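You operate a simulated robot arm through the tools that you are given. There is no shell and no other tool.

Carry out the task below with a simulated robot arm. There is one attempt and no reset: what you move stays moved.

TASK
Run the blue tube to the drum inlet and fill the drum to MAX from the orange tap.
Fine: tap shut, tube end back on the grey stub, blue cap back on. Set down upright: blue cap.

The check looks at the end state, three seconds after you hand in, the way a careful person would. Anything else that was tipped, shoved, dropped, spilled or broken makes it a failure. A push-on lid holds only when it is set on centred and level and pressed home; a screw cap is set on level and turned clockwise until tight.

THE ROBOT
A 6-joint arm with a two-finger parallel gripper, fixed in place. Base frame: the origin is on the floor under the middle of its stand, x ahead of it, y to its left, z up. Lengths are in mm, angles in rad, forces in N, time in s.
With the tool pointing down near the work surface it reaches from about 280 to 640 mm from the base axis. Its first joint turns from -2.007 to 2.007 rad. Payload 3.43 kg.
The tool frame sits at the grasp point between the pads (the TCP): z along the fingers, y along the line on which they close. The tips reach 34 mm beyond it. The gripper opens to 128 mm. The fingers are 24 mm wide and 12 mm thick; the gripper's body (48 by 130 mm) begins 96 mm behind the TCP.
Orientation is that of the tool frame in the base frame, as a unit quaternion [w, x, y, z]. With the fingers straight down and closing along the base's y, the tool's x points along the base's -x, its y along +y and its z along -z.

THE INTERFACE
- The arm moves only by the tool send_rows. Its argument "motion" is a list of rows, each an object of numbers (a shift or turn left out is 0, a gripper value left out holds the last): "x", "y", "z": the shift along the tool's x, y, z in mm; "rx", "ry", "rz": the turn, a rotation vector about the tool's x, y, z in rad; "jaw": the finger opening in mm, from 0 to 128. In form: [{"x": .., "y": .., "z": .., "rx": .., "ry": .., "rz": .., "jaw": ..}, ...]. A call has 1 to 20 rows; each row shifts and turns the commanded pose from where the row before left it, along the tool's axes as they then stand. A row lasts 0.2 s, in which the tool goes at most 50 mm and 0.15 rad; a call with a longer step from one row to the next is refused whole, and so is a gripper value outside its range. A pose out of reach is approached as far as the arm can. The call stops where the force on the tool passes 50 N (or 10 N more than at its start, if that is more) or the arm is blocked; 0.2 s more then pass. Each finger travels about 153 mm/s and halts on what it meets, pressing with about 37 N; the grip force reading is that of the motor and also rises with nothing between the fingers. The clock runs only during rows and for 0.2 s after the last one: add rows that do not move to give the fingers time. The reply holds the time, the measured pose of the TCP, the force on the tool along the base axes, the opening and the grip force, in the units named above and with some noise, with the torque about the TCP (base axes, N m) and any sound that the robot's microphone picked up.
- Cameras (640 x 400 px; columns grow to the right, rows downward): "scene" is fixed at [398.8, -498.4, 1519.6]; the picture's right is [0.95, 0.32, 0.00], its down [0.28, -0.83, -0.48] and it looks along [-0.15, 0.46, -0.88] (base axes); focal length 214 px, centre (320, 200). "wrist" rides on the gripper at [76, -11, -160] in the tool frame; the picture's right is [0.15, 0.99, 0.00], its down [-0.88, 0.13, -0.46] and it looks along [-0.45, 0.07, 0.89] (tool axes); focal length 234 px, centre (320, 200).
- grab_frame(camera): a new picture of that camera. No time passes.
- raise_lower(by): slides the trunk up (or, below 0, down) by that many mm; the arm rides with it, the base frame stays. It gives what a move gives, with no picture.
- probe_pixels(camera, pixels): there is no depth. For up to 12 entries [column, row, z] of the newest picture of that camera ("zoom" is the newest enlarged one), the place [x, y] in the base frame at which the ray of that pixel passes the height z, good to about 3 mm. No time passes.
- inspect(camera, box): a new picture of the part [left, top, right, bottom] of that camera's present view, enlarged. No time passes.
- hand_in(): hands the job in; it is judged then, once.

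Leave the gripper open and the arm clear of the work at the hand-in unless told otherwise.

The tools are called after ">>>" by a JSON object that holds its "method" and its "body". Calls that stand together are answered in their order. send_rows: Moves the arm, as the interface text tells. Its arguments: {"type":"object","properties":{"motion":{"type":"array"}},"required":["motion"]} The other tools are called the same way: raise_lower (by) moves the trunk up or down; grab_frame (camera) takes a picture; probe_pixels (camera, pixels) gives the place at which the rays of pixels pass given heights; inspect (camera, box) takes an enlarged picture of a part of a camera's view; hand_in () hands the job in.

At the start:

```text
t: 0.0
position: [327.1, -298.0, 1267.6]
ee_rot: [-0.001, 0.0, 1.0, 0.0]
wrist_force: [0.4, -0.5, 0.3]
ft_torque: [0.0, 0.0, 0.0]
finger_gap: 128.0
grasp_force: 0.0
trunk travel left (down, up): [-875.0, 115.0]
```

scene: 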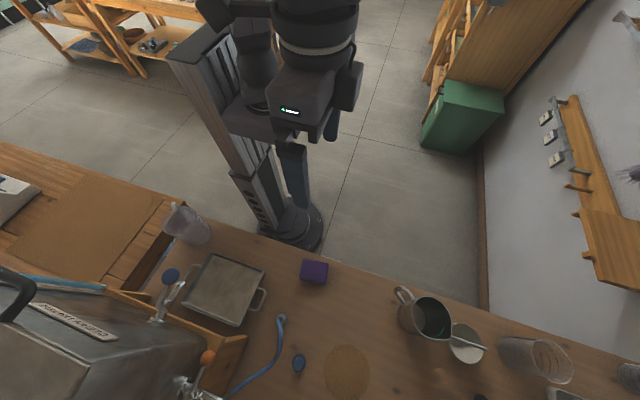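
wrist: 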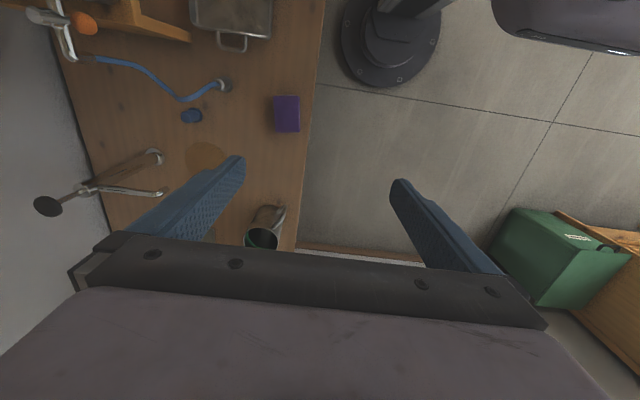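

I see a bench with a blue tube, an orange tap, a blue cap, a tray and a mug. First I will enlarge several parts of the scene view to identify everything.

>>> {"method": "inspect", "body": {"camera": "scene", "box": [120, 200, 380, 400]}}

>>> {"method": "inspect", "body": {"camera": "scene", "box": [0, 180, 220, 400]}}

>>> {"method": "inspect", "body": {"camera": "scene", "box": [380, 240, 640, 400]}}

>>> {"method": "inspect", "body": {"camera": "wrist", "box": [20, 0, 340, 260]}}

```text
2.00 times, centred on (250, 300) of scene
```

zoom: 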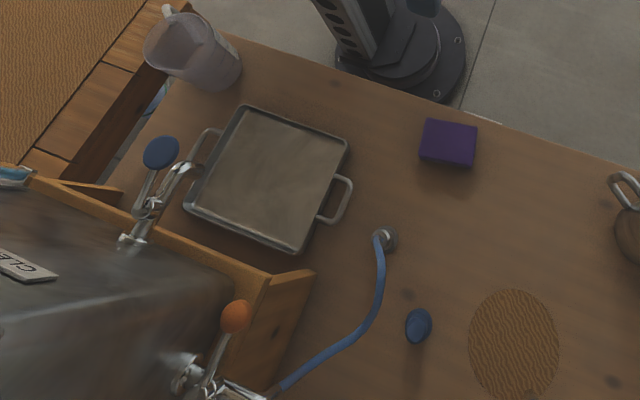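

```text
1.82 times, centred on (110, 290) of scene
```

zoom: 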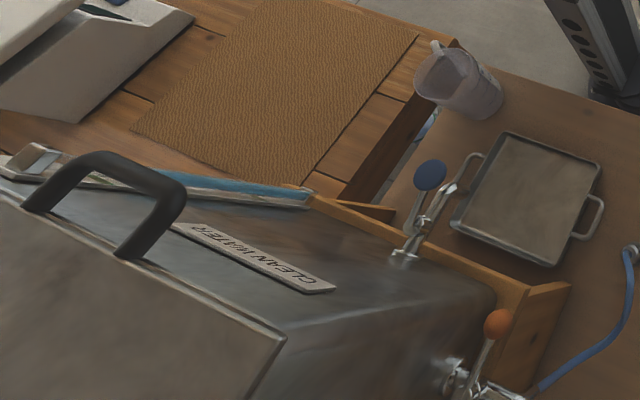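

```text
2.46 times, centred on (510, 320) of scene
```

zoom: 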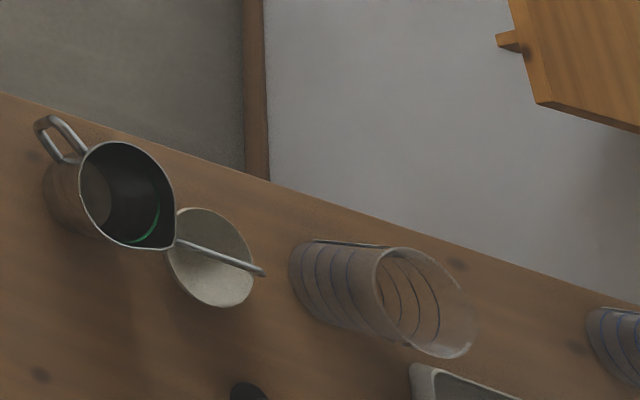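

```text
1.54 times, centred on (180, 130) of wrist
```

zoom: 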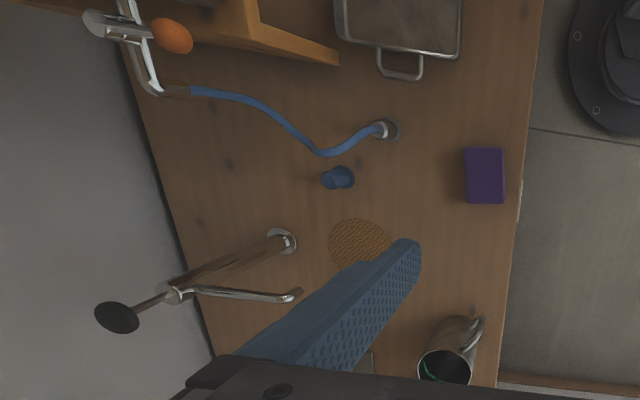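

I can't see the drum yet. I will triangulate the bench height with features seen in both cameras: the purple block (scene 314,272 / wrist 287,114), the blue cap (scene 299,364 / wrist 191,116) and the stub (scene 313... 283,318 / wrist 225,86).

>>> {"method": "grab_frame", "body": {"camera": "scene"}}

>>> {"method": "grab_frame", "body": {"camera": "wrist"}}

>>> {"method": "probe_pixels", "body": {"camera": "scene", "pixels": [[314, 272, 0], [314, 272, 400], [314, 272, 800], [299, 364, 0], [299, 364, 400], [299, 364, 800], [283, 318, 0], [283, 318, 400], [283, 318, 800], [170, 275, 400], [170, 275, 800], [208, 357, 800]]}}

>>> {"method": "probe_pixels", "body": {"camera": "wrist", "pixels": [[287, 114, 0], [287, 114, 400], [287, 114, 800], [191, 116, 0], [191, 116, 400], [191, 116, 800], [225, 86, 0], [225, 86, 400], [225, 86, 800], [85, 22, 400], [85, 22, 800], [85, 22, 1000]]}}

```text
taken
```

scene: 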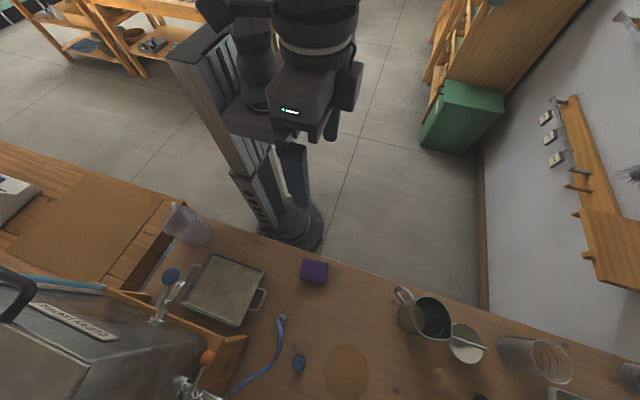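

```text
taken
```

wrist: 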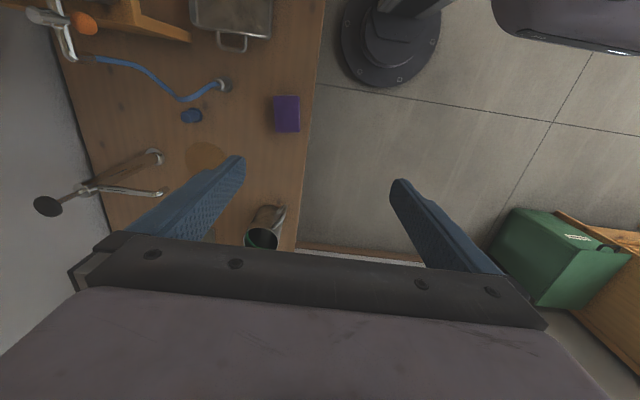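

```text
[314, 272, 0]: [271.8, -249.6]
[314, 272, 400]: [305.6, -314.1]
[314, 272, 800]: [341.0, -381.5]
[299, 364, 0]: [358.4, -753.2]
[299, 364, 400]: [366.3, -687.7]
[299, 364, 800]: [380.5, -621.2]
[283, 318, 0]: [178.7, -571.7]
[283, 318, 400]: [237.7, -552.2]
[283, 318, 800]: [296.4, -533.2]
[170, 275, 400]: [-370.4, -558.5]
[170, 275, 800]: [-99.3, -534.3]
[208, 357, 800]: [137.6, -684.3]
```

```text
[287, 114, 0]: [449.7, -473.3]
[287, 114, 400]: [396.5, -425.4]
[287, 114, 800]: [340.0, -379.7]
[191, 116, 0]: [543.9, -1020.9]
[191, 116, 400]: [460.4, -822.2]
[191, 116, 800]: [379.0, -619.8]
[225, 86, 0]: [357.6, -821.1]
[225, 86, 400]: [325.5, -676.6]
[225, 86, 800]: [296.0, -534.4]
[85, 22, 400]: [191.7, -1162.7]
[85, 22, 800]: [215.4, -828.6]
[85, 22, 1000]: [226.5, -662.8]
```

The bench objects lie near z≈800. Next I enlarge the cap, the stub and the tap area more closely, and look for a drum.

>>> {"method": "inspect", "body": {"camera": "scene", "box": [260, 300, 340, 400]}}

>>> {"method": "inspect", "body": {"camera": "wrist", "box": [140, 60, 260, 140]}}

>>> {"method": "inspect", "body": {"camera": "scene", "box": [140, 320, 260, 400]}}

>>> {"method": "inspect", "body": {"camera": "wrist", "box": [0, 0, 140, 90]}}

>>> {"method": "inspect", "body": {"camera": "scene", "box": [480, 320, 640, 400]}}

>>> {"method": "inspect", "body": {"camera": "scene", "box": [130, 180, 250, 300]}}

```text
4.00 times, centred on (300, 350) of scene
```

zoom: 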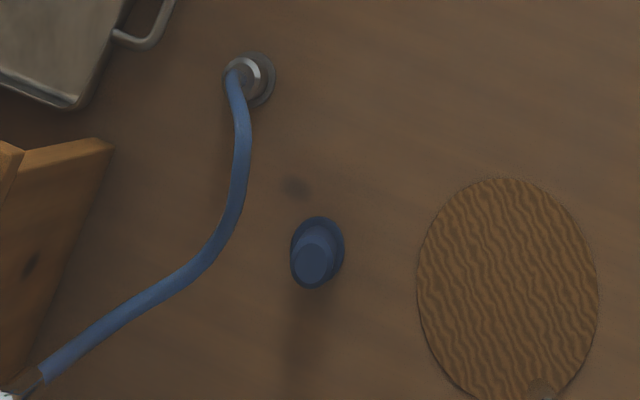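

```text
5.00 times, centred on (200, 100) of wrist
```

zoom: 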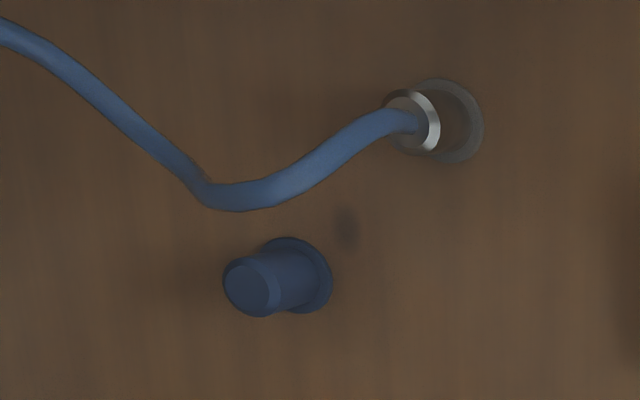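

```text
5.00 times, centred on (200, 360) of scene
```

zoom: 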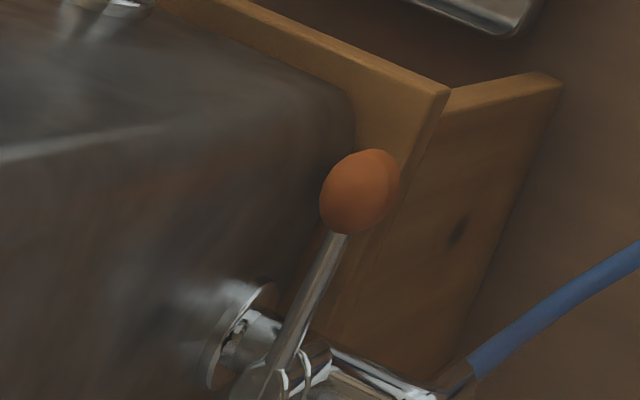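

```text
4.44 times, centred on (70, 45) of wrist
```

zoom: 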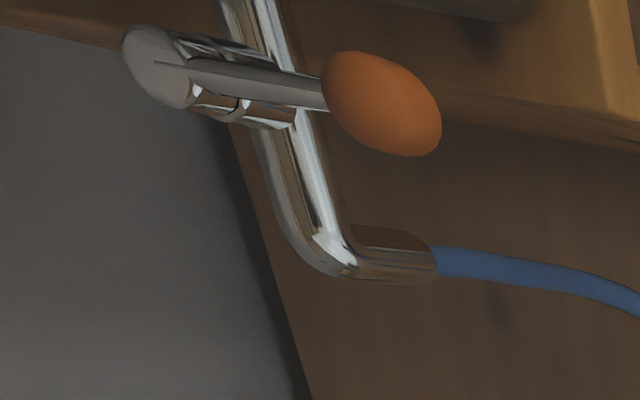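

```text
4.00 times, centred on (560, 360) of scene
```

zoom: 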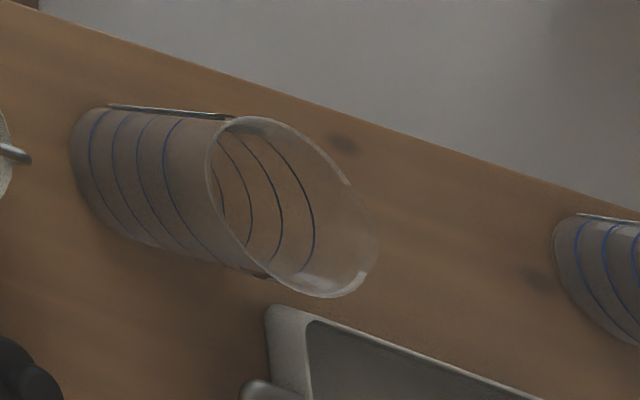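

```text
3.33 times, centred on (190, 240) of scene
```

zoom: 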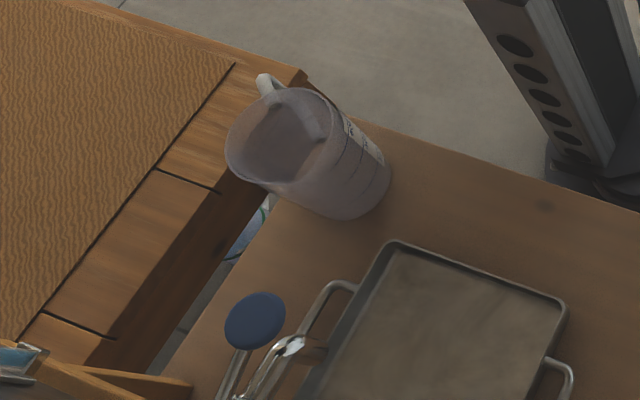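

I read the cap at about (380,-620,800), the stub at (296,-534,800) and the orange knob at about (229,-619,1053). The drum isn't identified yet. I will move the arm out over the bench at this safe height to look with the wrist camera.

>>> {"method": "send_rows", "body": {"motion": [{"y": -40}, {"y": -40}, {"y": -40}]}}

>>> {"method": "grab_frame", "body": {"camera": "wrist"}}

>>> {"method": "grab_frame", "body": {"camera": "scene"}}

```text
t: 0.8
position: [325.2, -421.3, 1266.7]
ee_rot: [-0.001, -0.001, 1.0, 0.003]
wrist_force: [0.7, -1.2, -0.3]
ft_torque: [0.04, 0.03, 0.01]
finger_gap: 128.0
grasp_force: 0.1
trunk travel left (down, up): [-875.0, 115.0]
```

```text
taken
```

wrist: 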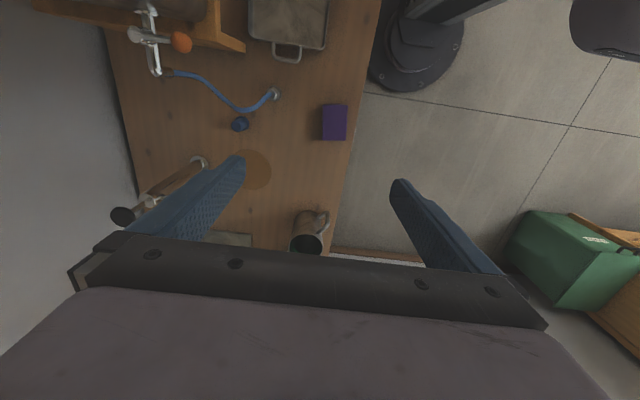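

```text
taken
```

scene: 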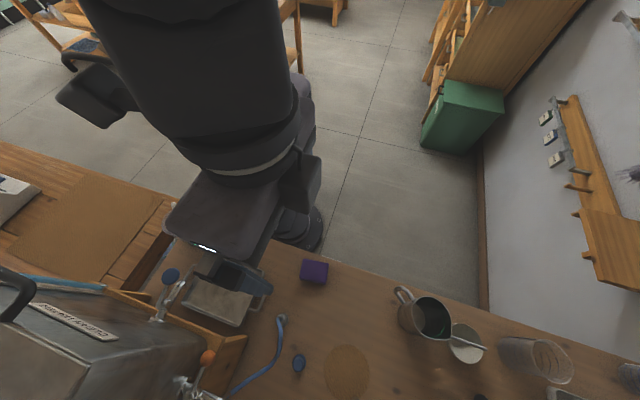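

The wrist view shows the cap at (240,124) and the stub at (275,93). I zoom there and on the wall-side column tap at (140,200).

>>> {"method": "inspect", "body": {"camera": "wrist", "box": [200, 70, 300, 150]}}

>>> {"method": "inspect", "body": {"camera": "wrist", "box": [90, 0, 250, 100]}}

>>> {"method": "inspect", "body": {"camera": "wrist", "box": [90, 130, 250, 250]}}

>>> {"method": "probe_pixels", "body": {"camera": "scene", "pixels": [[280, 250, 780], [500, 325, 780], [186, 205, 780], [150, 285, 780], [347, 372, 780], [262, 290, 780]]}}

```text
5.00 times, centred on (250, 110) of wrist
```

zoom: 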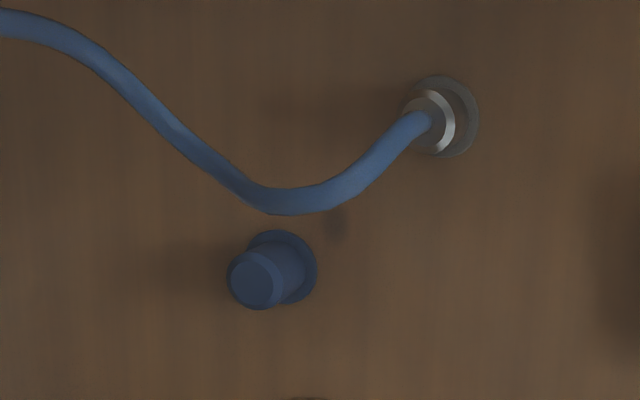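

```text
4.00 times, centred on (170, 50) of wrist
```

zoom: 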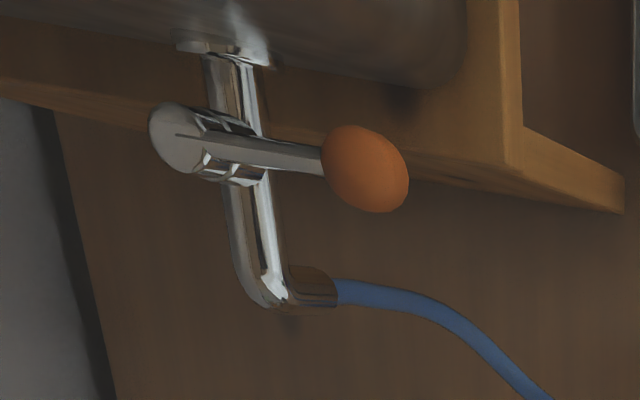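

```text
3.33 times, centred on (170, 190) of wrist
```

zoom: 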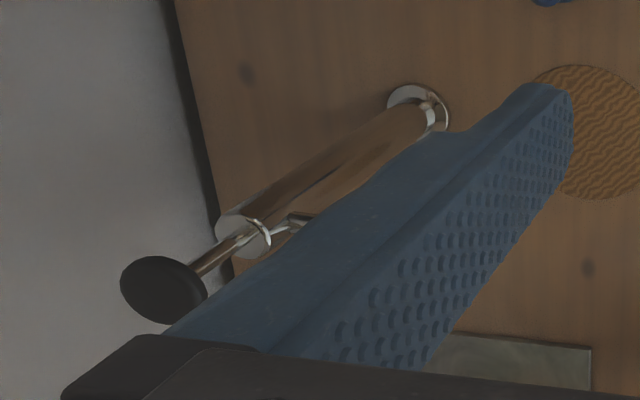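

```text
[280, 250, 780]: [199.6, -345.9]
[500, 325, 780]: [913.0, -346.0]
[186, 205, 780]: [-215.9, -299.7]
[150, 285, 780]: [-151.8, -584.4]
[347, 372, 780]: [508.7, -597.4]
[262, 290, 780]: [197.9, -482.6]
```

Drum not found. I will turn the wrist about its axis (camera toward +y, the robot side) to look around.

>>> {"method": "send_rows", "body": {"motion": [{"rz": -0.15}, {"rz": -0.15}, {"rz": -0.15}, {"rz": -0.15}, {"rz": -0.15}, {"rz": -0.15}, {"rz": -0.15}, {"rz": -0.15}, {"rz": -0.15}, {"rz": -0.15}]}}

>>> {"method": "grab_frame", "body": {"camera": "wrist"}}

```text
t: 3.0
position: [327.5, -418.0, 1267.1]
ee_rot: [0.0, -0.682, 0.731, 0.0]
wrist_force: [0.2, 0.0, -0.3]
ft_torque: [0.02, 0.01, 0.01]
finger_gap: 128.2
grasp_force: 0.1
trunk travel left (down, up): [-875.0, 115.0]
```

```text
taken
```

wrist: 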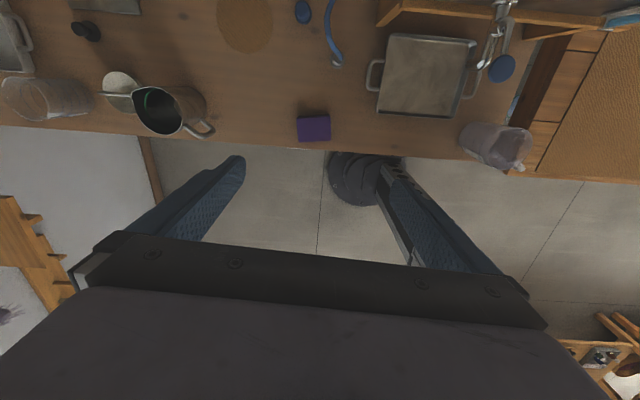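

I see the tray, sponge, jug, mug and beakers, but no drum. I turn on further to look toward -x.

>>> {"method": "send_rows", "body": {"motion": [{"rz": -0.15}, {"rz": -0.15}, {"rz": -0.15}, {"rz": -0.15}, {"rz": -0.15}, {"rz": -0.15}, {"rz": -0.15}, {"rz": -0.15}, {"rz": -0.15}, {"rz": -0.15}]}}

>>> {"method": "grab_frame", "body": {"camera": "wrist"}}

```text
t: 5.2
position: [516.3, -26.1, 1237.0]
ee_rot: [0.01, 0.996, -0.088, 0.002]
wrist_force: [0.6, -0.3, 0.5]
ft_torque: [-0.02, -0.02, 0.02]
finger_gap: 128.1
grasp_force: 0.1
out of reach, approached as far as the arm can: row 4, 5, 6, 7, 8, 9, 10
trunk travel left (down, up): [-875.0, 115.0]
```

```text
taken
```

wrist: 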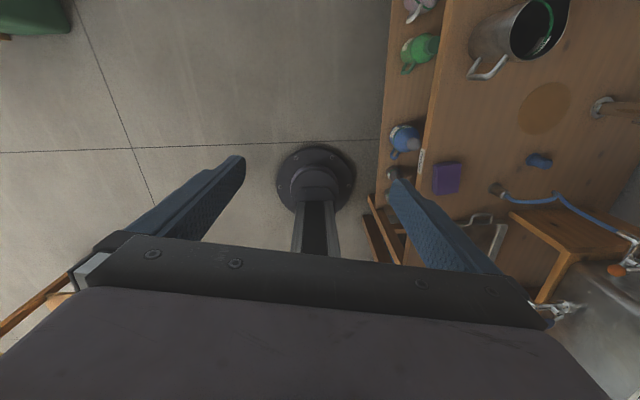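

The turn ran out of reach and the arm swung to (516,-26), high up. I can see bottles on a lower shelf under the bench. I turn back to the reachable orientation.

>>> {"method": "send_rows", "body": {"motion": [{"rz": 0.15}, {"rz": 0.15}, {"rz": 0.15}, {"rz": 0.15}, {"rz": 0.15}, {"rz": 0.15}, {"rz": 0.15}, {"rz": 0.15}, {"rz": 0.15}, {"rz": 0.15}]}}

>>> {"method": "grab_frame", "body": {"camera": "scene"}}

```text
t: 7.4
position: [517.9, -27.0, 1235.9]
ee_rot: [0.001, -0.68, 0.733, 0.0]
wrist_force: [-0.9, 0.5, -0.2]
ft_torque: [0.01, 0.02, 0.0]
finger_gap: 128.1
grasp_force: 0.2
trunk travel left (down, up): [-875.0, 115.0]
```

```text
taken
```

scene: 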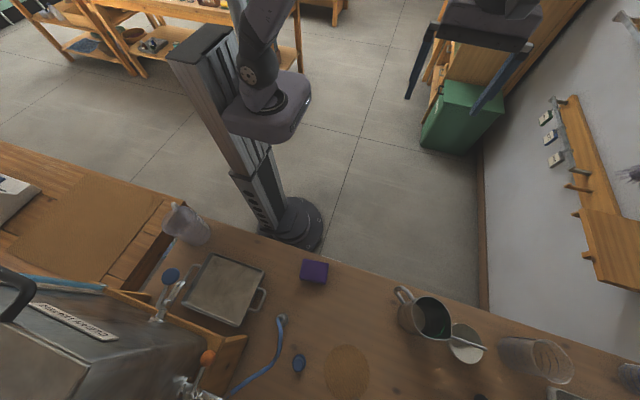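

The commanded pose restarts from the measured one. I now turn the wrist by +3.0 rad so that the camera looks toward the bench (-y), to then look beneath it.

>>> {"method": "send_rows", "body": {"motion": [{"rz": 0.15}, {"rz": 0.15}, {"rz": 0.15}, {"rz": 0.15}, {"rz": 0.15}, {"rz": 0.15}, {"rz": 0.15}, {"rz": 0.15}, {"rz": 0.15}, {"rz": 0.15}, {"rz": 0.15}, {"rz": 0.15}, {"rz": 0.15}, {"rz": 0.15}, {"rz": 0.15}, {"rz": 0.15}, {"rz": 0.15}, {"rz": 0.15}, {"rz": 0.15}, {"rz": 0.15}]}}

>>> {"method": "grab_frame", "body": {"camera": "wrist"}}

```text
t: 11.6
position: [516.7, -26.8, 1237.1]
ee_rot: [0.0, 0.683, 0.73, 0.0]
wrist_force: [-0.1, 0.3, -0.8]
ft_torque: [0.02, 0.03, -0.01]
finger_gap: 127.9
grasp_force: 0.2
trunk travel left (down, up): [-875.0, 115.0]
```

```text
taken
```

wrist: 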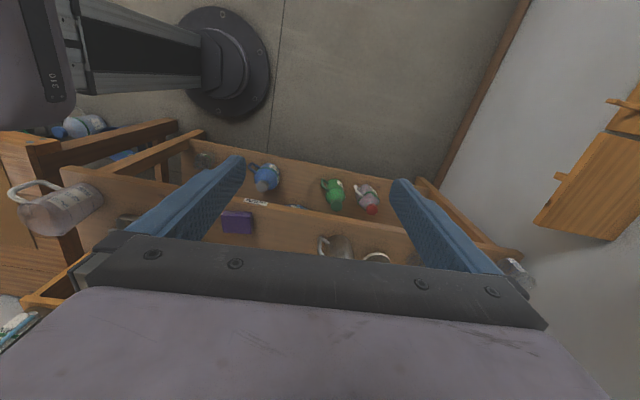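

There is a label on the bench front edge near (256,202), and blue objects under the left bench near (80,125). I zoom on both.

>>> {"method": "inspect", "body": {"camera": "wrist", "box": [190, 130, 320, 240]}}

>>> {"method": "inspect", "body": {"camera": "wrist", "box": [0, 100, 210, 230]}}

>>> {"method": "inspect", "body": {"camera": "wrist", "box": [280, 150, 420, 250]}}

```text
3.64 times, centred on (255, 185) of wrist
```

zoom: 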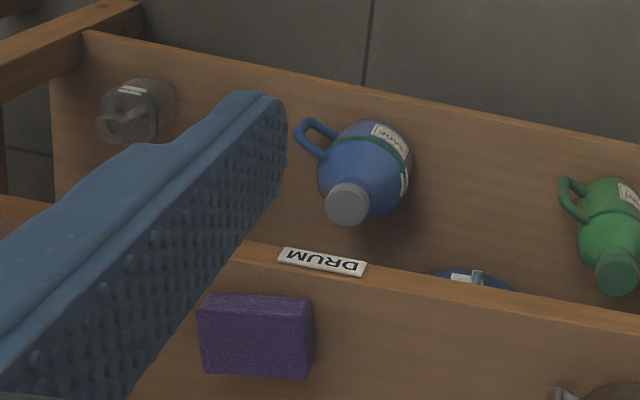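

```text
3.05 times, centred on (105, 165) of wrist
```

zoom: 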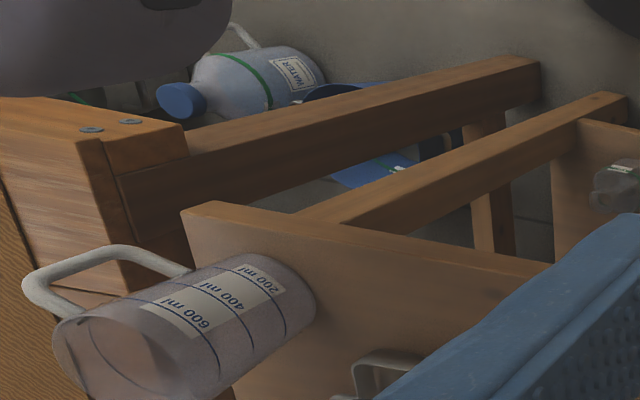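

```text
4.00 times, centred on (350, 200) of wrist
```

zoom: 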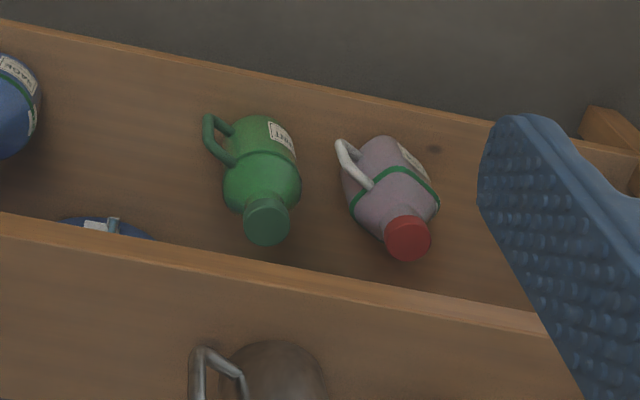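

There is a DRUM label on the bench front edge and a blue drum with a fitting beneath the bench. Before lowering the arm in front of the bench to look at it, I check where the green bin and the shelf edge stand.

>>> {"method": "probe_pixels", "body": {"camera": "scene", "pixels": [[424, 145, 0], [455, 155, 0], [480, 150, 300], [430, 135, 300], [505, 95, 300], [450, 85, 300]]}}

>>> {"method": "probe_pixels", "body": {"camera": "wrist", "pixels": [[190, 145, 300], [430, 180, 300], [190, 145, 500], [430, 180, 500], [262, 203, 780], [336, 190, 400]]}}

```text
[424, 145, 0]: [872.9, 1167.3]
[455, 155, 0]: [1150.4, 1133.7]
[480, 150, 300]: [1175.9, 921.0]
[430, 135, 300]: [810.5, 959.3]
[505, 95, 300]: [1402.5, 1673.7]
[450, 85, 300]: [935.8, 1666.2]
```

```text
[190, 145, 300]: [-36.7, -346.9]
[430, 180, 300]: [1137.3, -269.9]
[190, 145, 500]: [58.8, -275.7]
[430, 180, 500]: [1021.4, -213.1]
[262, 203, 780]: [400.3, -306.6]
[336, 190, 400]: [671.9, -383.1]
```

The bin is far away (y>900), so the space in front of the bench is free. I lower the trunk by 560 mm and then tilt the tool so the camera looks under the bench.

>>> {"method": "raise_lower", "body": {"by": -560}}

>>> {"method": "send_rows", "body": {"motion": [{"ry": -0.15}, {"ry": -0.15}, {"ry": -0.15}, {"ry": -0.15}, {"ry": -0.15}]}}

>>> {"method": "grab_frame", "body": {"camera": "wrist"}}

```text
refused: -560 is not a number from -400 to 400
```

```text
t: 12.8
position: [517.4, -26.6, 1236.8]
ee_rot: [0.269, 0.634, 0.68, -0.25]
wrist_force: [0.0, 0.2, -0.3]
ft_torque: [-0.02, -0.03, 0.02]
finger_gap: 127.9
grasp_force: 0.1
trunk travel left (down, up): [-875.0, 115.0]
```

```text
taken
```

wrist: 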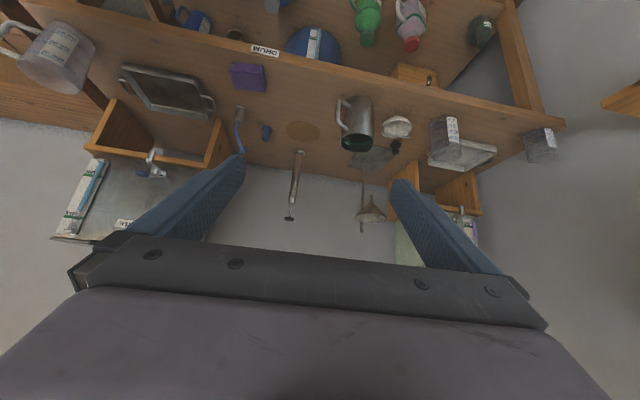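

The drum under the bench is visible at (315,45) with a sight gauge. The trunk limit per call is 400, so I lower by 380 for a closer look.

>>> {"method": "raise_lower", "body": {"by": -380}}

>>> {"method": "grab_frame", "body": {"camera": "wrist"}}

```text
t: 16.5
position: [516.4, -27.4, 856.9]
ee_rot: [0.269, 0.634, 0.681, -0.25]
wrist_force: [0.5, 0.5, -1.2]
ft_torque: [0.02, 0.0, 0.02]
finger_gap: 128.3
grasp_force: 0.2
trunk travel left (down, up): [-495.0, 495.0]
```

```text
taken
```

wrist: 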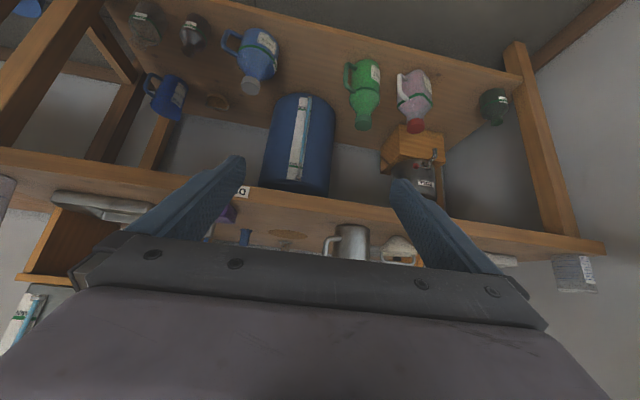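

>>> {"method": "inspect", "body": {"camera": "wrist", "box": [240, 80, 360, 210]}}

>>> {"method": "inspect", "body": {"camera": "wrist", "box": [200, 190, 420, 280]}}

>>> {"method": "inspect", "body": {"camera": "wrist", "box": [360, 110, 480, 200]}}

```text
3.08 times, centred on (300, 145) of wrist
```

zoom: 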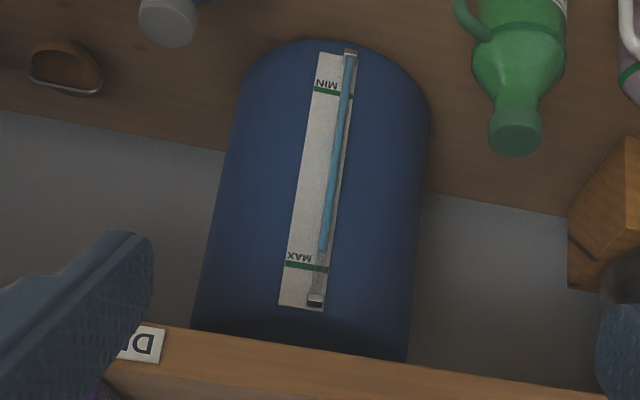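

```text
2.91 times, centred on (310, 235) of wrist
```

zoom: 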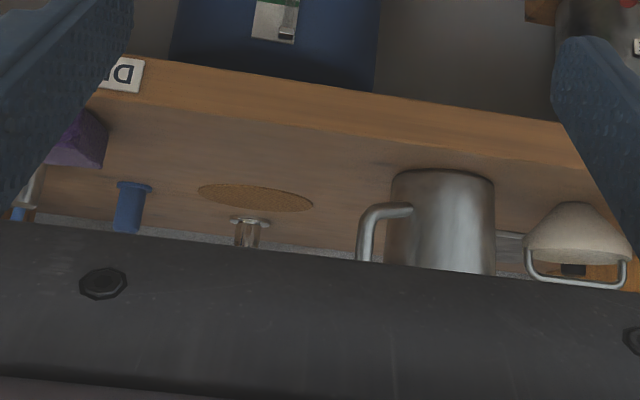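

```text
4.44 times, centred on (420, 155) of wrist
```

zoom: 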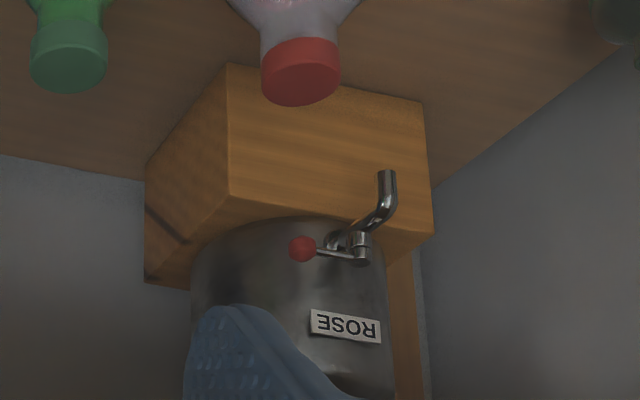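

The gauge on the drum has MIN and MAX marks, with the level near MAX. I zoom in closely to read it.

>>> {"method": "inspect", "body": {"camera": "wrist", "box": [280, 155, 320, 190]}}

>>> {"method": "inspect", "body": {"camera": "wrist", "box": [280, 90, 330, 130]}}

>>> {"method": "probe_pixels", "body": {"camera": "wrist", "pixels": [[300, 178, 700], [300, 170, 650], [240, 190, 790], [245, 240, 810]]}}

```text
11.43 times, centred on (300, 172) of wrist
```

zoom: 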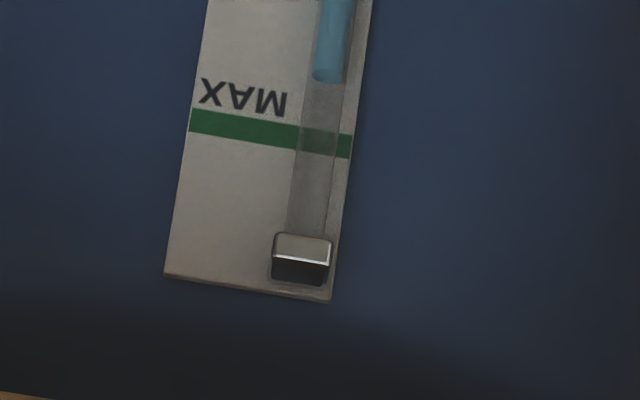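

```text
10.00 times, centred on (305, 110) of wrist
```

zoom: 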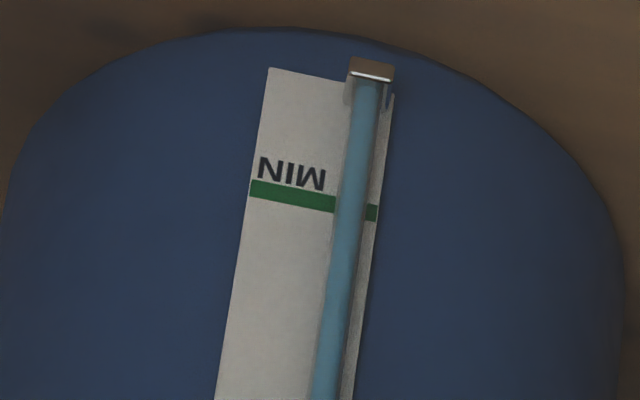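

```text
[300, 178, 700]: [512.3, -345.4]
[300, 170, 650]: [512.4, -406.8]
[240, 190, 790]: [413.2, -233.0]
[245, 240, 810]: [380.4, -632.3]
```

The gauge reads just below MAX: in the close-up the level ends at about row 80 and the MAX line is at about row 140. The drum inlet is evidently under the blue cap on the bench. Next I raise the trunk, move in front of the cap and stub, and look at them from a low angle.

>>> {"method": "raise_lower", "body": {"by": 200}}

>>> {"method": "send_rows", "body": {"motion": [{"rx": 0.0485, "rz": 0.052}, {"x": -32, "y": -25, "z": 30}, {"x": -32, "y": -25, "z": 30}, {"x": -32, "y": -25, "z": 30}, {"x": -32, "y": -25, "z": 30}, {"x": -32, "y": -25, "z": 30}]}}

>>> {"method": "grab_frame", "body": {"camera": "wrist"}}

>>> {"method": "grab_frame", "body": {"camera": "scene"}}

```text
t: 18.6
position: [516.5, -26.2, 1057.0]
ee_rot: [0.268, 0.634, 0.681, -0.25]
wrist_force: [-0.1, -0.2, 0.2]
ft_torque: [-0.01, -0.03, 0.02]
finger_gap: 127.8
grasp_force: 0.1
trunk travel left (down, up): [-695.0, 295.0]
```

```text
refused: row 2 steps farther than a row can; nothing moved
```

```text
taken
```

wrist: 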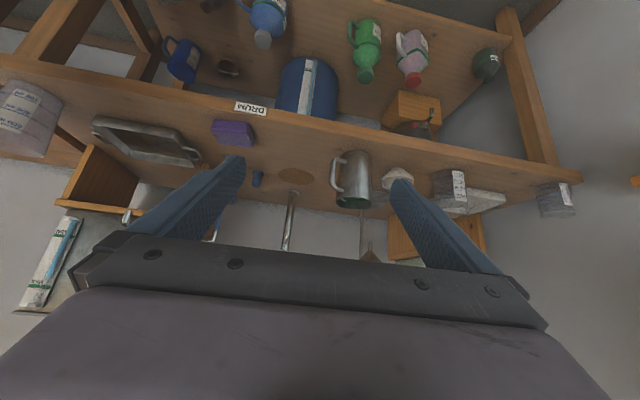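

```text
taken
```

scene: 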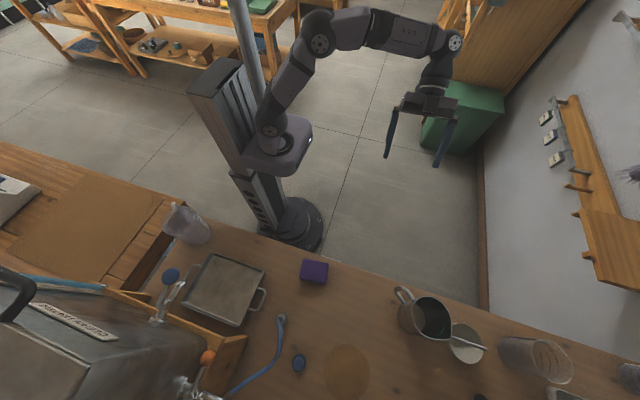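

The step was slightly too long. I resend with shorter steps.

>>> {"method": "send_rows", "body": {"motion": [{"rx": 0.0485, "rz": 0.052}, {"x": -27, "y": -20, "z": 25}, {"x": -27, "y": -20, "z": 25}, {"x": -27, "y": -20, "z": 25}, {"x": -27, "y": -20, "z": 25}, {"x": -27, "y": -20, "z": 25}, {"x": -27, "y": -20, "z": 25}, {"x": -27, "y": -20, "z": 25}]}}

>>> {"method": "grab_frame", "body": {"camera": "wrist"}}

```text
t: 20.4
position: [376.7, -285.9, 1058.7]
ee_rot: [0.259, 0.658, 0.658, -0.259]
wrist_force: [0.2, 0.3, 0.8]
ft_torque: [0.03, -0.01, -0.04]
finger_gap: 127.9
grasp_force: 0.2
trunk travel left (down, up): [-695.0, 295.0]
```

```text
taken
```

wrist: 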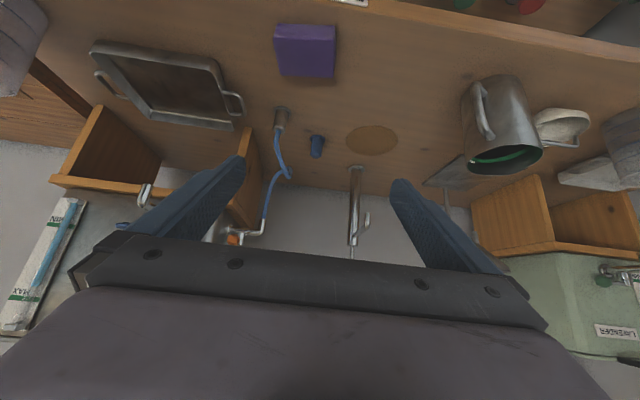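

Now I have a front view: stub at (280,118), cap at (317,146), tube rising to the tap spout at (245,232). I zoom in.

>>> {"method": "inspect", "body": {"camera": "wrist", "box": [255, 90, 345, 190]}}

>>> {"method": "inspect", "body": {"camera": "wrist", "box": [190, 180, 310, 250]}}

>>> {"method": "inspect", "body": {"camera": "wrist", "box": [320, 150, 420, 250]}}

>>> {"method": "inspect", "body": {"camera": "wrist", "box": [0, 180, 130, 340]}}

```text
4.00 times, centred on (300, 140) of wrist
```

zoom: 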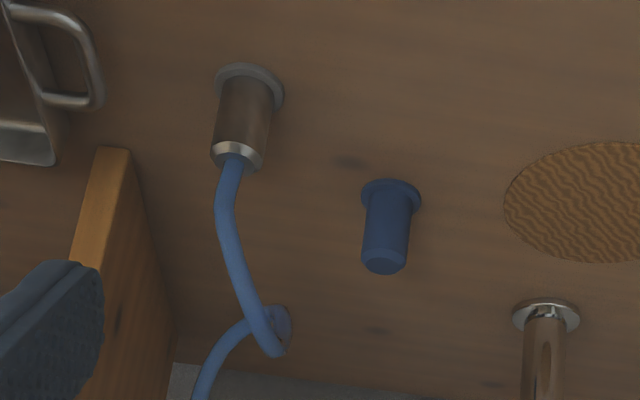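

```text
5.33 times, centred on (250, 215) of wrist
```

zoom: 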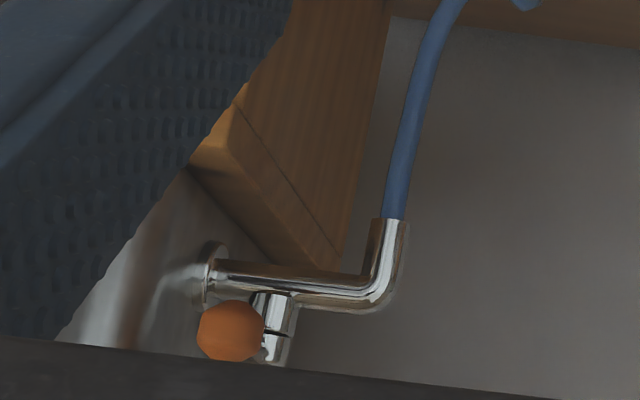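

```text
4.00 times, centred on (370, 200) of wrist
```

zoom: 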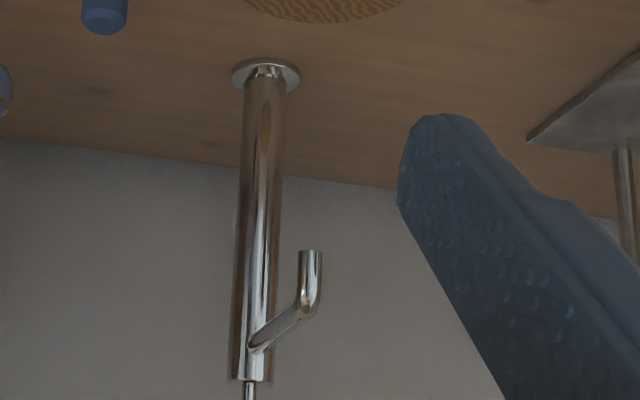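

```text
2.50 times, centred on (65, 260) of wrist
```

zoom: 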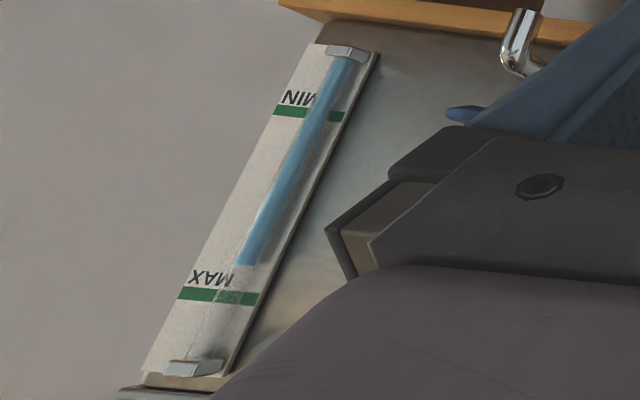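

The stub is an upright grey cylinder on a flange with the tube end fitted on top. The cap is a blue cylinder with a flange. I measure sizes and the bench height using a wood knot seen in both views (scene 293.75,347; wrist 307.5,130.5).

>>> {"method": "probe_pixels", "body": {"camera": "wrist", "pixels": [[307.5, 130.5, 760], [307.5, 130.5, 800], [310.25, 138.75, 790], [325.25, 140, 790], [316, 156.25, 790], [316, 156.25, 830], [274, 110, 790], [291, 112, 790], [279.5, 127.5, 820], [279.5, 127.5, 840], [237, 240, 1053], [245, 240, 1000]]}}

>>> {"method": "probe_pixels", "body": {"camera": "scene", "pixels": [[293.75, 347, 760], [293.75, 347, 800], [299, 362, 790], [298.5, 366, 810], [298.5, 366, 830], [298.5, 366, 850], [280.5, 319, 820], [280.5, 319, 840], [280.5, 319, 860]]}}

```text
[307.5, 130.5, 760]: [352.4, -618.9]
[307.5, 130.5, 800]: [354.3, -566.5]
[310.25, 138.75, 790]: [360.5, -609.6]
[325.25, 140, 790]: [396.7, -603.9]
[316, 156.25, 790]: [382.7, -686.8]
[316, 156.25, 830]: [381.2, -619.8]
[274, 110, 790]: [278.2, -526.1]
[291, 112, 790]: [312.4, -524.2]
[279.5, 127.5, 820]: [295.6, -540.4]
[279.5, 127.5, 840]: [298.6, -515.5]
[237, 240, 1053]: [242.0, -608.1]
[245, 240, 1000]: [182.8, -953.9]
```

```text
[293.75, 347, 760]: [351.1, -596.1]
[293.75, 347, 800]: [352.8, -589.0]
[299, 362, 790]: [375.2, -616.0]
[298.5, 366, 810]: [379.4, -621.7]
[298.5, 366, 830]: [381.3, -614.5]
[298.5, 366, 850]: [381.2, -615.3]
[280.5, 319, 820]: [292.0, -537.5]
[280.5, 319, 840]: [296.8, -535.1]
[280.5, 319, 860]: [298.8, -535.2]
```

Bench z≈780. The cap is centred near (380,-617), with its top at z≈832, flange about 36 wide and body about 27 wide. The stub is centred near (296,-536), with the top of the grey cylinder at z≈822. I move closer for a better look.

>>> {"method": "send_rows", "body": {"motion": [{"x": 0.9, "y": -8, "z": 40}, {"x": 0.9, "y": -8, "z": 40}, {"x": 0.9, "y": -8, "z": 40}, {"x": 0.9, "y": -8, "z": 40}, {"x": 0.9, "y": -8, "z": 30}]}}

>>> {"method": "grab_frame", "body": {"camera": "wrist"}}

>>> {"method": "inspect", "body": {"camera": "wrist", "box": [230, 90, 390, 210]}}

```text
t: 21.6
position: [337.9, -409.9, 914.9]
ee_rot: [0.259, 0.658, 0.658, -0.259]
wrist_force: [0.2, -0.7, 1.0]
ft_torque: [-0.02, -0.01, -0.03]
finger_gap: 128.0
grasp_force: 0.0
trunk travel left (down, up): [-695.0, 295.0]
```

```text
taken
```

wrist: 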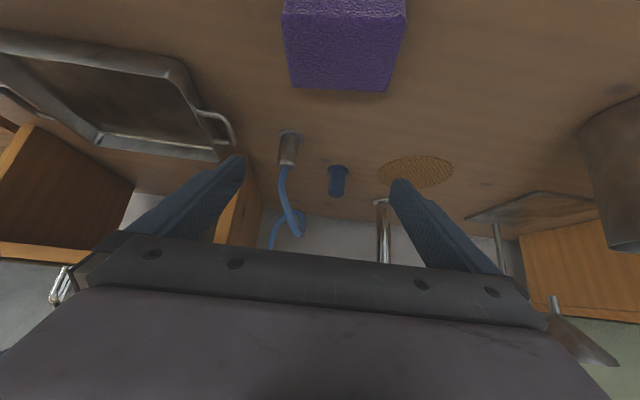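

```text
3.33 times, centred on (310, 150) of wrist
```

zoom: 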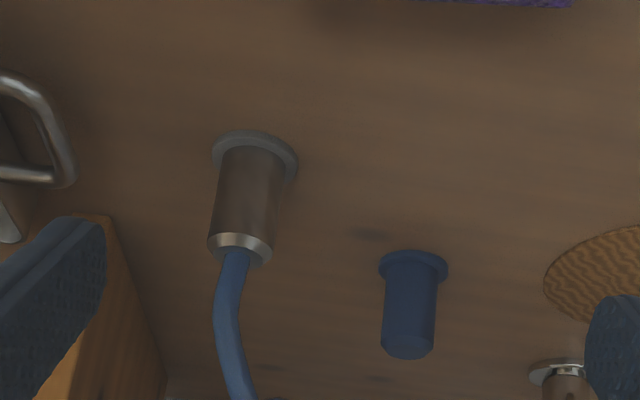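

The fitting looks like a chrome sleeve on a grey base flange, with the tube leaving from its top toward the wall. Before working beside it, I locate the tube's bulge: rightmost point at about wrist (302,226) and scene (281,345).

>>> {"method": "inspect", "body": {"camera": "wrist", "box": [250, 130, 350, 250]}}

>>> {"method": "probe_pixels", "body": {"camera": "wrist", "pixels": [[302, 226, 800], [302, 226, 850], [302, 226, 900], [283, 190, 850], [283, 190, 900]]}}

>>> {"method": "probe_pixels", "body": {"camera": "scene", "pixels": [[281, 345, 800], [281, 345, 850], [281, 345, 900], [281, 335, 850], [270, 366, 850], [270, 366, 900], [237, 390, 900], [237, 390, 950], [237, 390, 1000]]}}

```text
3.33 times, centred on (300, 190) of wrist
```

zoom: 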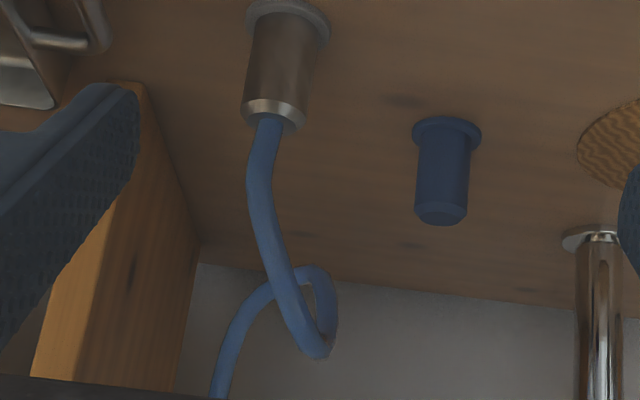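

```text
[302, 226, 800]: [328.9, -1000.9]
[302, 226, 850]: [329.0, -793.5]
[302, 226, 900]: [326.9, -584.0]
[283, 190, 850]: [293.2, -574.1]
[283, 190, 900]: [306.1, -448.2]
```

```text
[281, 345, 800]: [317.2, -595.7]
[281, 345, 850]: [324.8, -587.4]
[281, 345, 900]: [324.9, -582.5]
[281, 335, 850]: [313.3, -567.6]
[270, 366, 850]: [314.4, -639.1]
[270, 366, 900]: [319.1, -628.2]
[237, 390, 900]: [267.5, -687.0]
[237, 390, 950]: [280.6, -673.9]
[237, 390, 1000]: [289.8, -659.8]
```

The tube bulges to about (326,-584,900), so I will approach the cap with narrow jaws (60 mm) from the front along the tilted tool axis, gripping with the fingertips. First I close the jaws to 60 and shift to x=380.

>>> {"method": "send_rows", "body": {"motion": [{"y": 21, "jaw": 60}, {"y": 21}, {"x": -27, "z": 34}, {"x": -27, "z": 34}, {"x": -27, "z": 33}, {}]}}

>>> {"method": "grab_frame", "body": {"camera": "wrist"}}

>>> {"method": "grab_frame", "body": {"camera": "scene"}}

```text
t: 23.0
position: [380.3, -539.7, 896.8]
ee_rot: [0.259, 0.658, 0.658, -0.258]
wrist_force: [0.1, -0.5, -0.5]
ft_torque: [-0.02, 0.0, -0.03]
finger_gap: 59.9
grasp_force: 0.0
trunk travel left (down, up): [-695.0, 295.0]
```

```text
taken
```

wrist: 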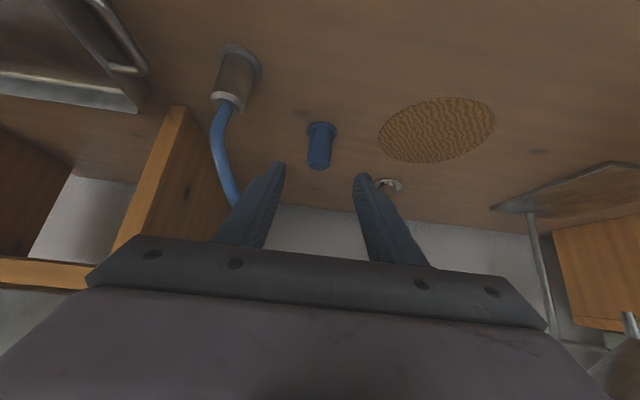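

```text
taken
```

scene: 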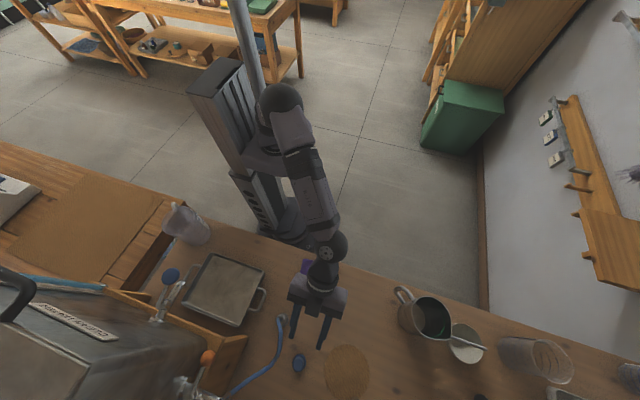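

The cap is centred between the fingertips in the wrist view (cap at 320,146). I zoom to refine its position.

>>> {"method": "inspect", "body": {"camera": "wrist", "box": [200, 30, 380, 240]}}

>>> {"method": "inspect", "body": {"camera": "wrist", "box": [285, 105, 355, 185]}}

```text
1.90 times, centred on (290, 135) of wrist
```

zoom: 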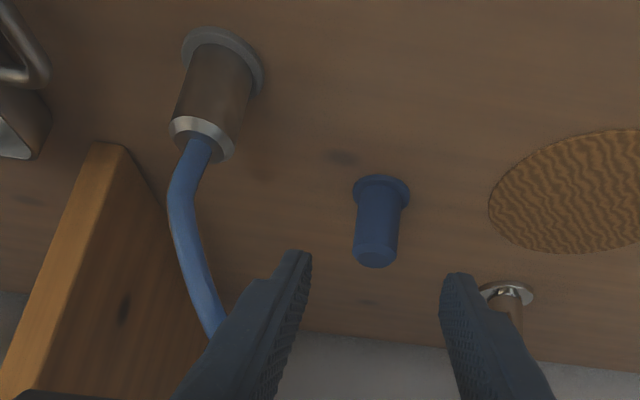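

```text
5.00 times, centred on (320, 145) of wrist
```

zoom: 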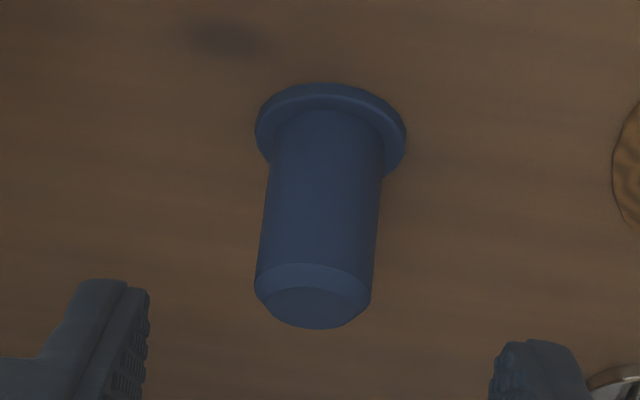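

>>> {"method": "probe_pixels", "body": {"camera": "zoom", "pixels": [[256, 135, 786], [406, 135, 786], [331, 85, 786], [315, 308, 830], [315, 308, 825], [254, 280, 822], [373, 285, 822], [270, 170, 790], [388, 170, 790]]}}

```text
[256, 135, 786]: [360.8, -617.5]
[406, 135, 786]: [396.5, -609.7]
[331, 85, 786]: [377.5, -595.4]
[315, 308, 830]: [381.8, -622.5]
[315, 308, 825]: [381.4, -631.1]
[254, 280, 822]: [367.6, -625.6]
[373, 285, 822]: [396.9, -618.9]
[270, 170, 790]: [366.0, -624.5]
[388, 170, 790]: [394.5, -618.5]
```

Cap axis is at about (380.5,-617) with body diameter about 28. I advance about 100 mm along the tool axis to bring the fingertips around the body.

>>> {"method": "send_rows", "body": {"motion": [{"z": 33}, {"z": 33, "x": 1}, {"z": 20}, {"z": 13}]}}

>>> {"method": "grab_frame", "body": {"camera": "wrist"}}

>>> {"method": "inspect", "body": {"camera": "scene", "box": [240, 280, 360, 400]}}

```text
t: 24.0
position: [379.0, -608.5, 823.7]
ee_rot: [0.259, 0.657, 0.659, -0.258]
wrist_force: [-0.7, 0.1, 0.3]
ft_torque: [0.02, -0.01, 0.0]
finger_gap: 60.1
grasp_force: 0.1
trunk travel left (down, up): [-695.0, 295.0]
```

```text
taken
```

wrist: 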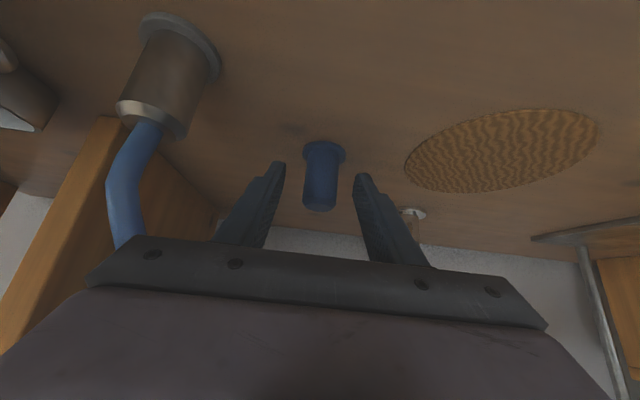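

```text
3.33 times, centred on (300, 340) of scene
```

zoom: 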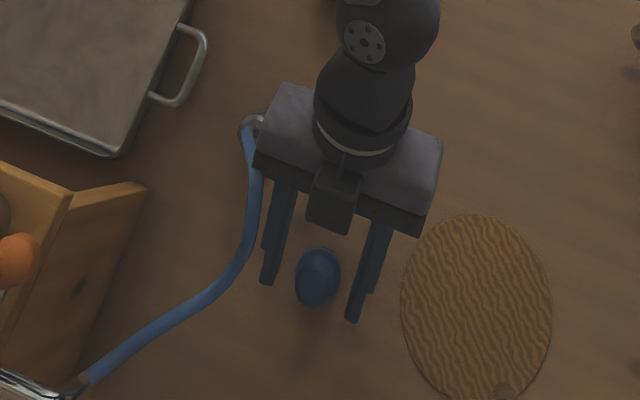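

The fingertips straddle the cap body (expected contact at wrist pixel (319,185)). Now I close the jaws on it.

>>> {"method": "send_rows", "body": {"motion": [{"jaw": 15}, {}, {}]}}

>>> {"method": "grab_frame", "body": {"camera": "wrist"}}

```text
t: 24.8
position: [379.5, -607.4, 823.0]
ee_rot: [0.258, 0.658, 0.658, -0.258]
wrist_force: [0.1, 0.2, 0.0]
ft_torque: [0.0, -0.03, 0.0]
finger_gap: 26.2
grasp_force: 36.9
trunk travel left (down, up): [-695.0, 295.0]
```

```text
taken
```

wrist: 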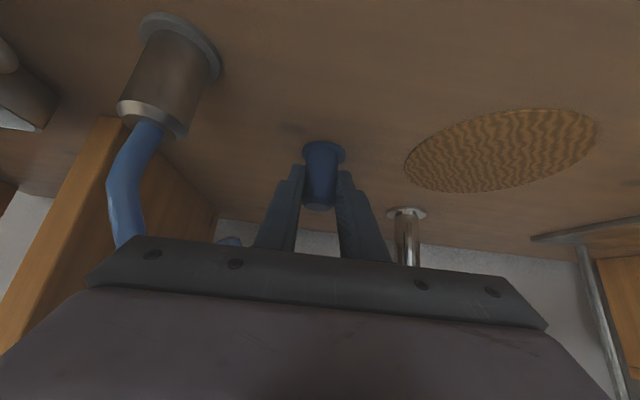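

The grip is good: gap 26.2, force 36.9 N. Now I try a gentle straight pull upward (base z) in small steps.

>>> {"method": "send_rows", "body": {"motion": [{"x": -1.4, "z": -1.5}, {"x": -2, "z": -2.2}, {"x": -2, "z": -2.2}]}}

>>> {"method": "inspect", "body": {"camera": "wrist", "box": [250, 110, 390, 240]}}

```text
t: 25.6
position: [378.8, -606.8, 832.3]
ee_rot: [0.259, 0.658, 0.658, -0.259]
wrist_force: [-0.8, 0.0, -0.9]
ft_torque: [-0.01, 0.0, 0.01]
finger_gap: 25.8
grasp_force: 37.4
trunk travel left (down, up): [-695.0, 295.0]
```

```text
3.08 times, centred on (320, 175) of wrist
```

zoom: 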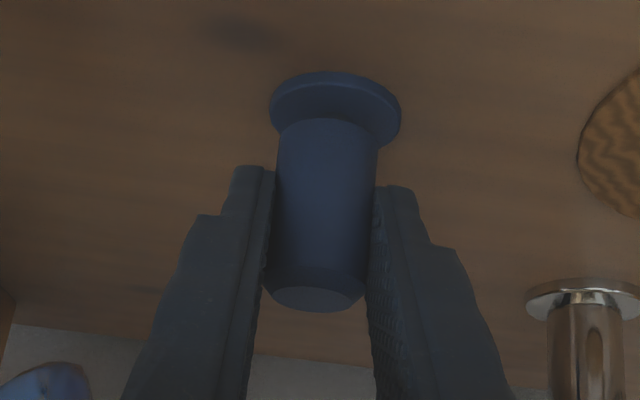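

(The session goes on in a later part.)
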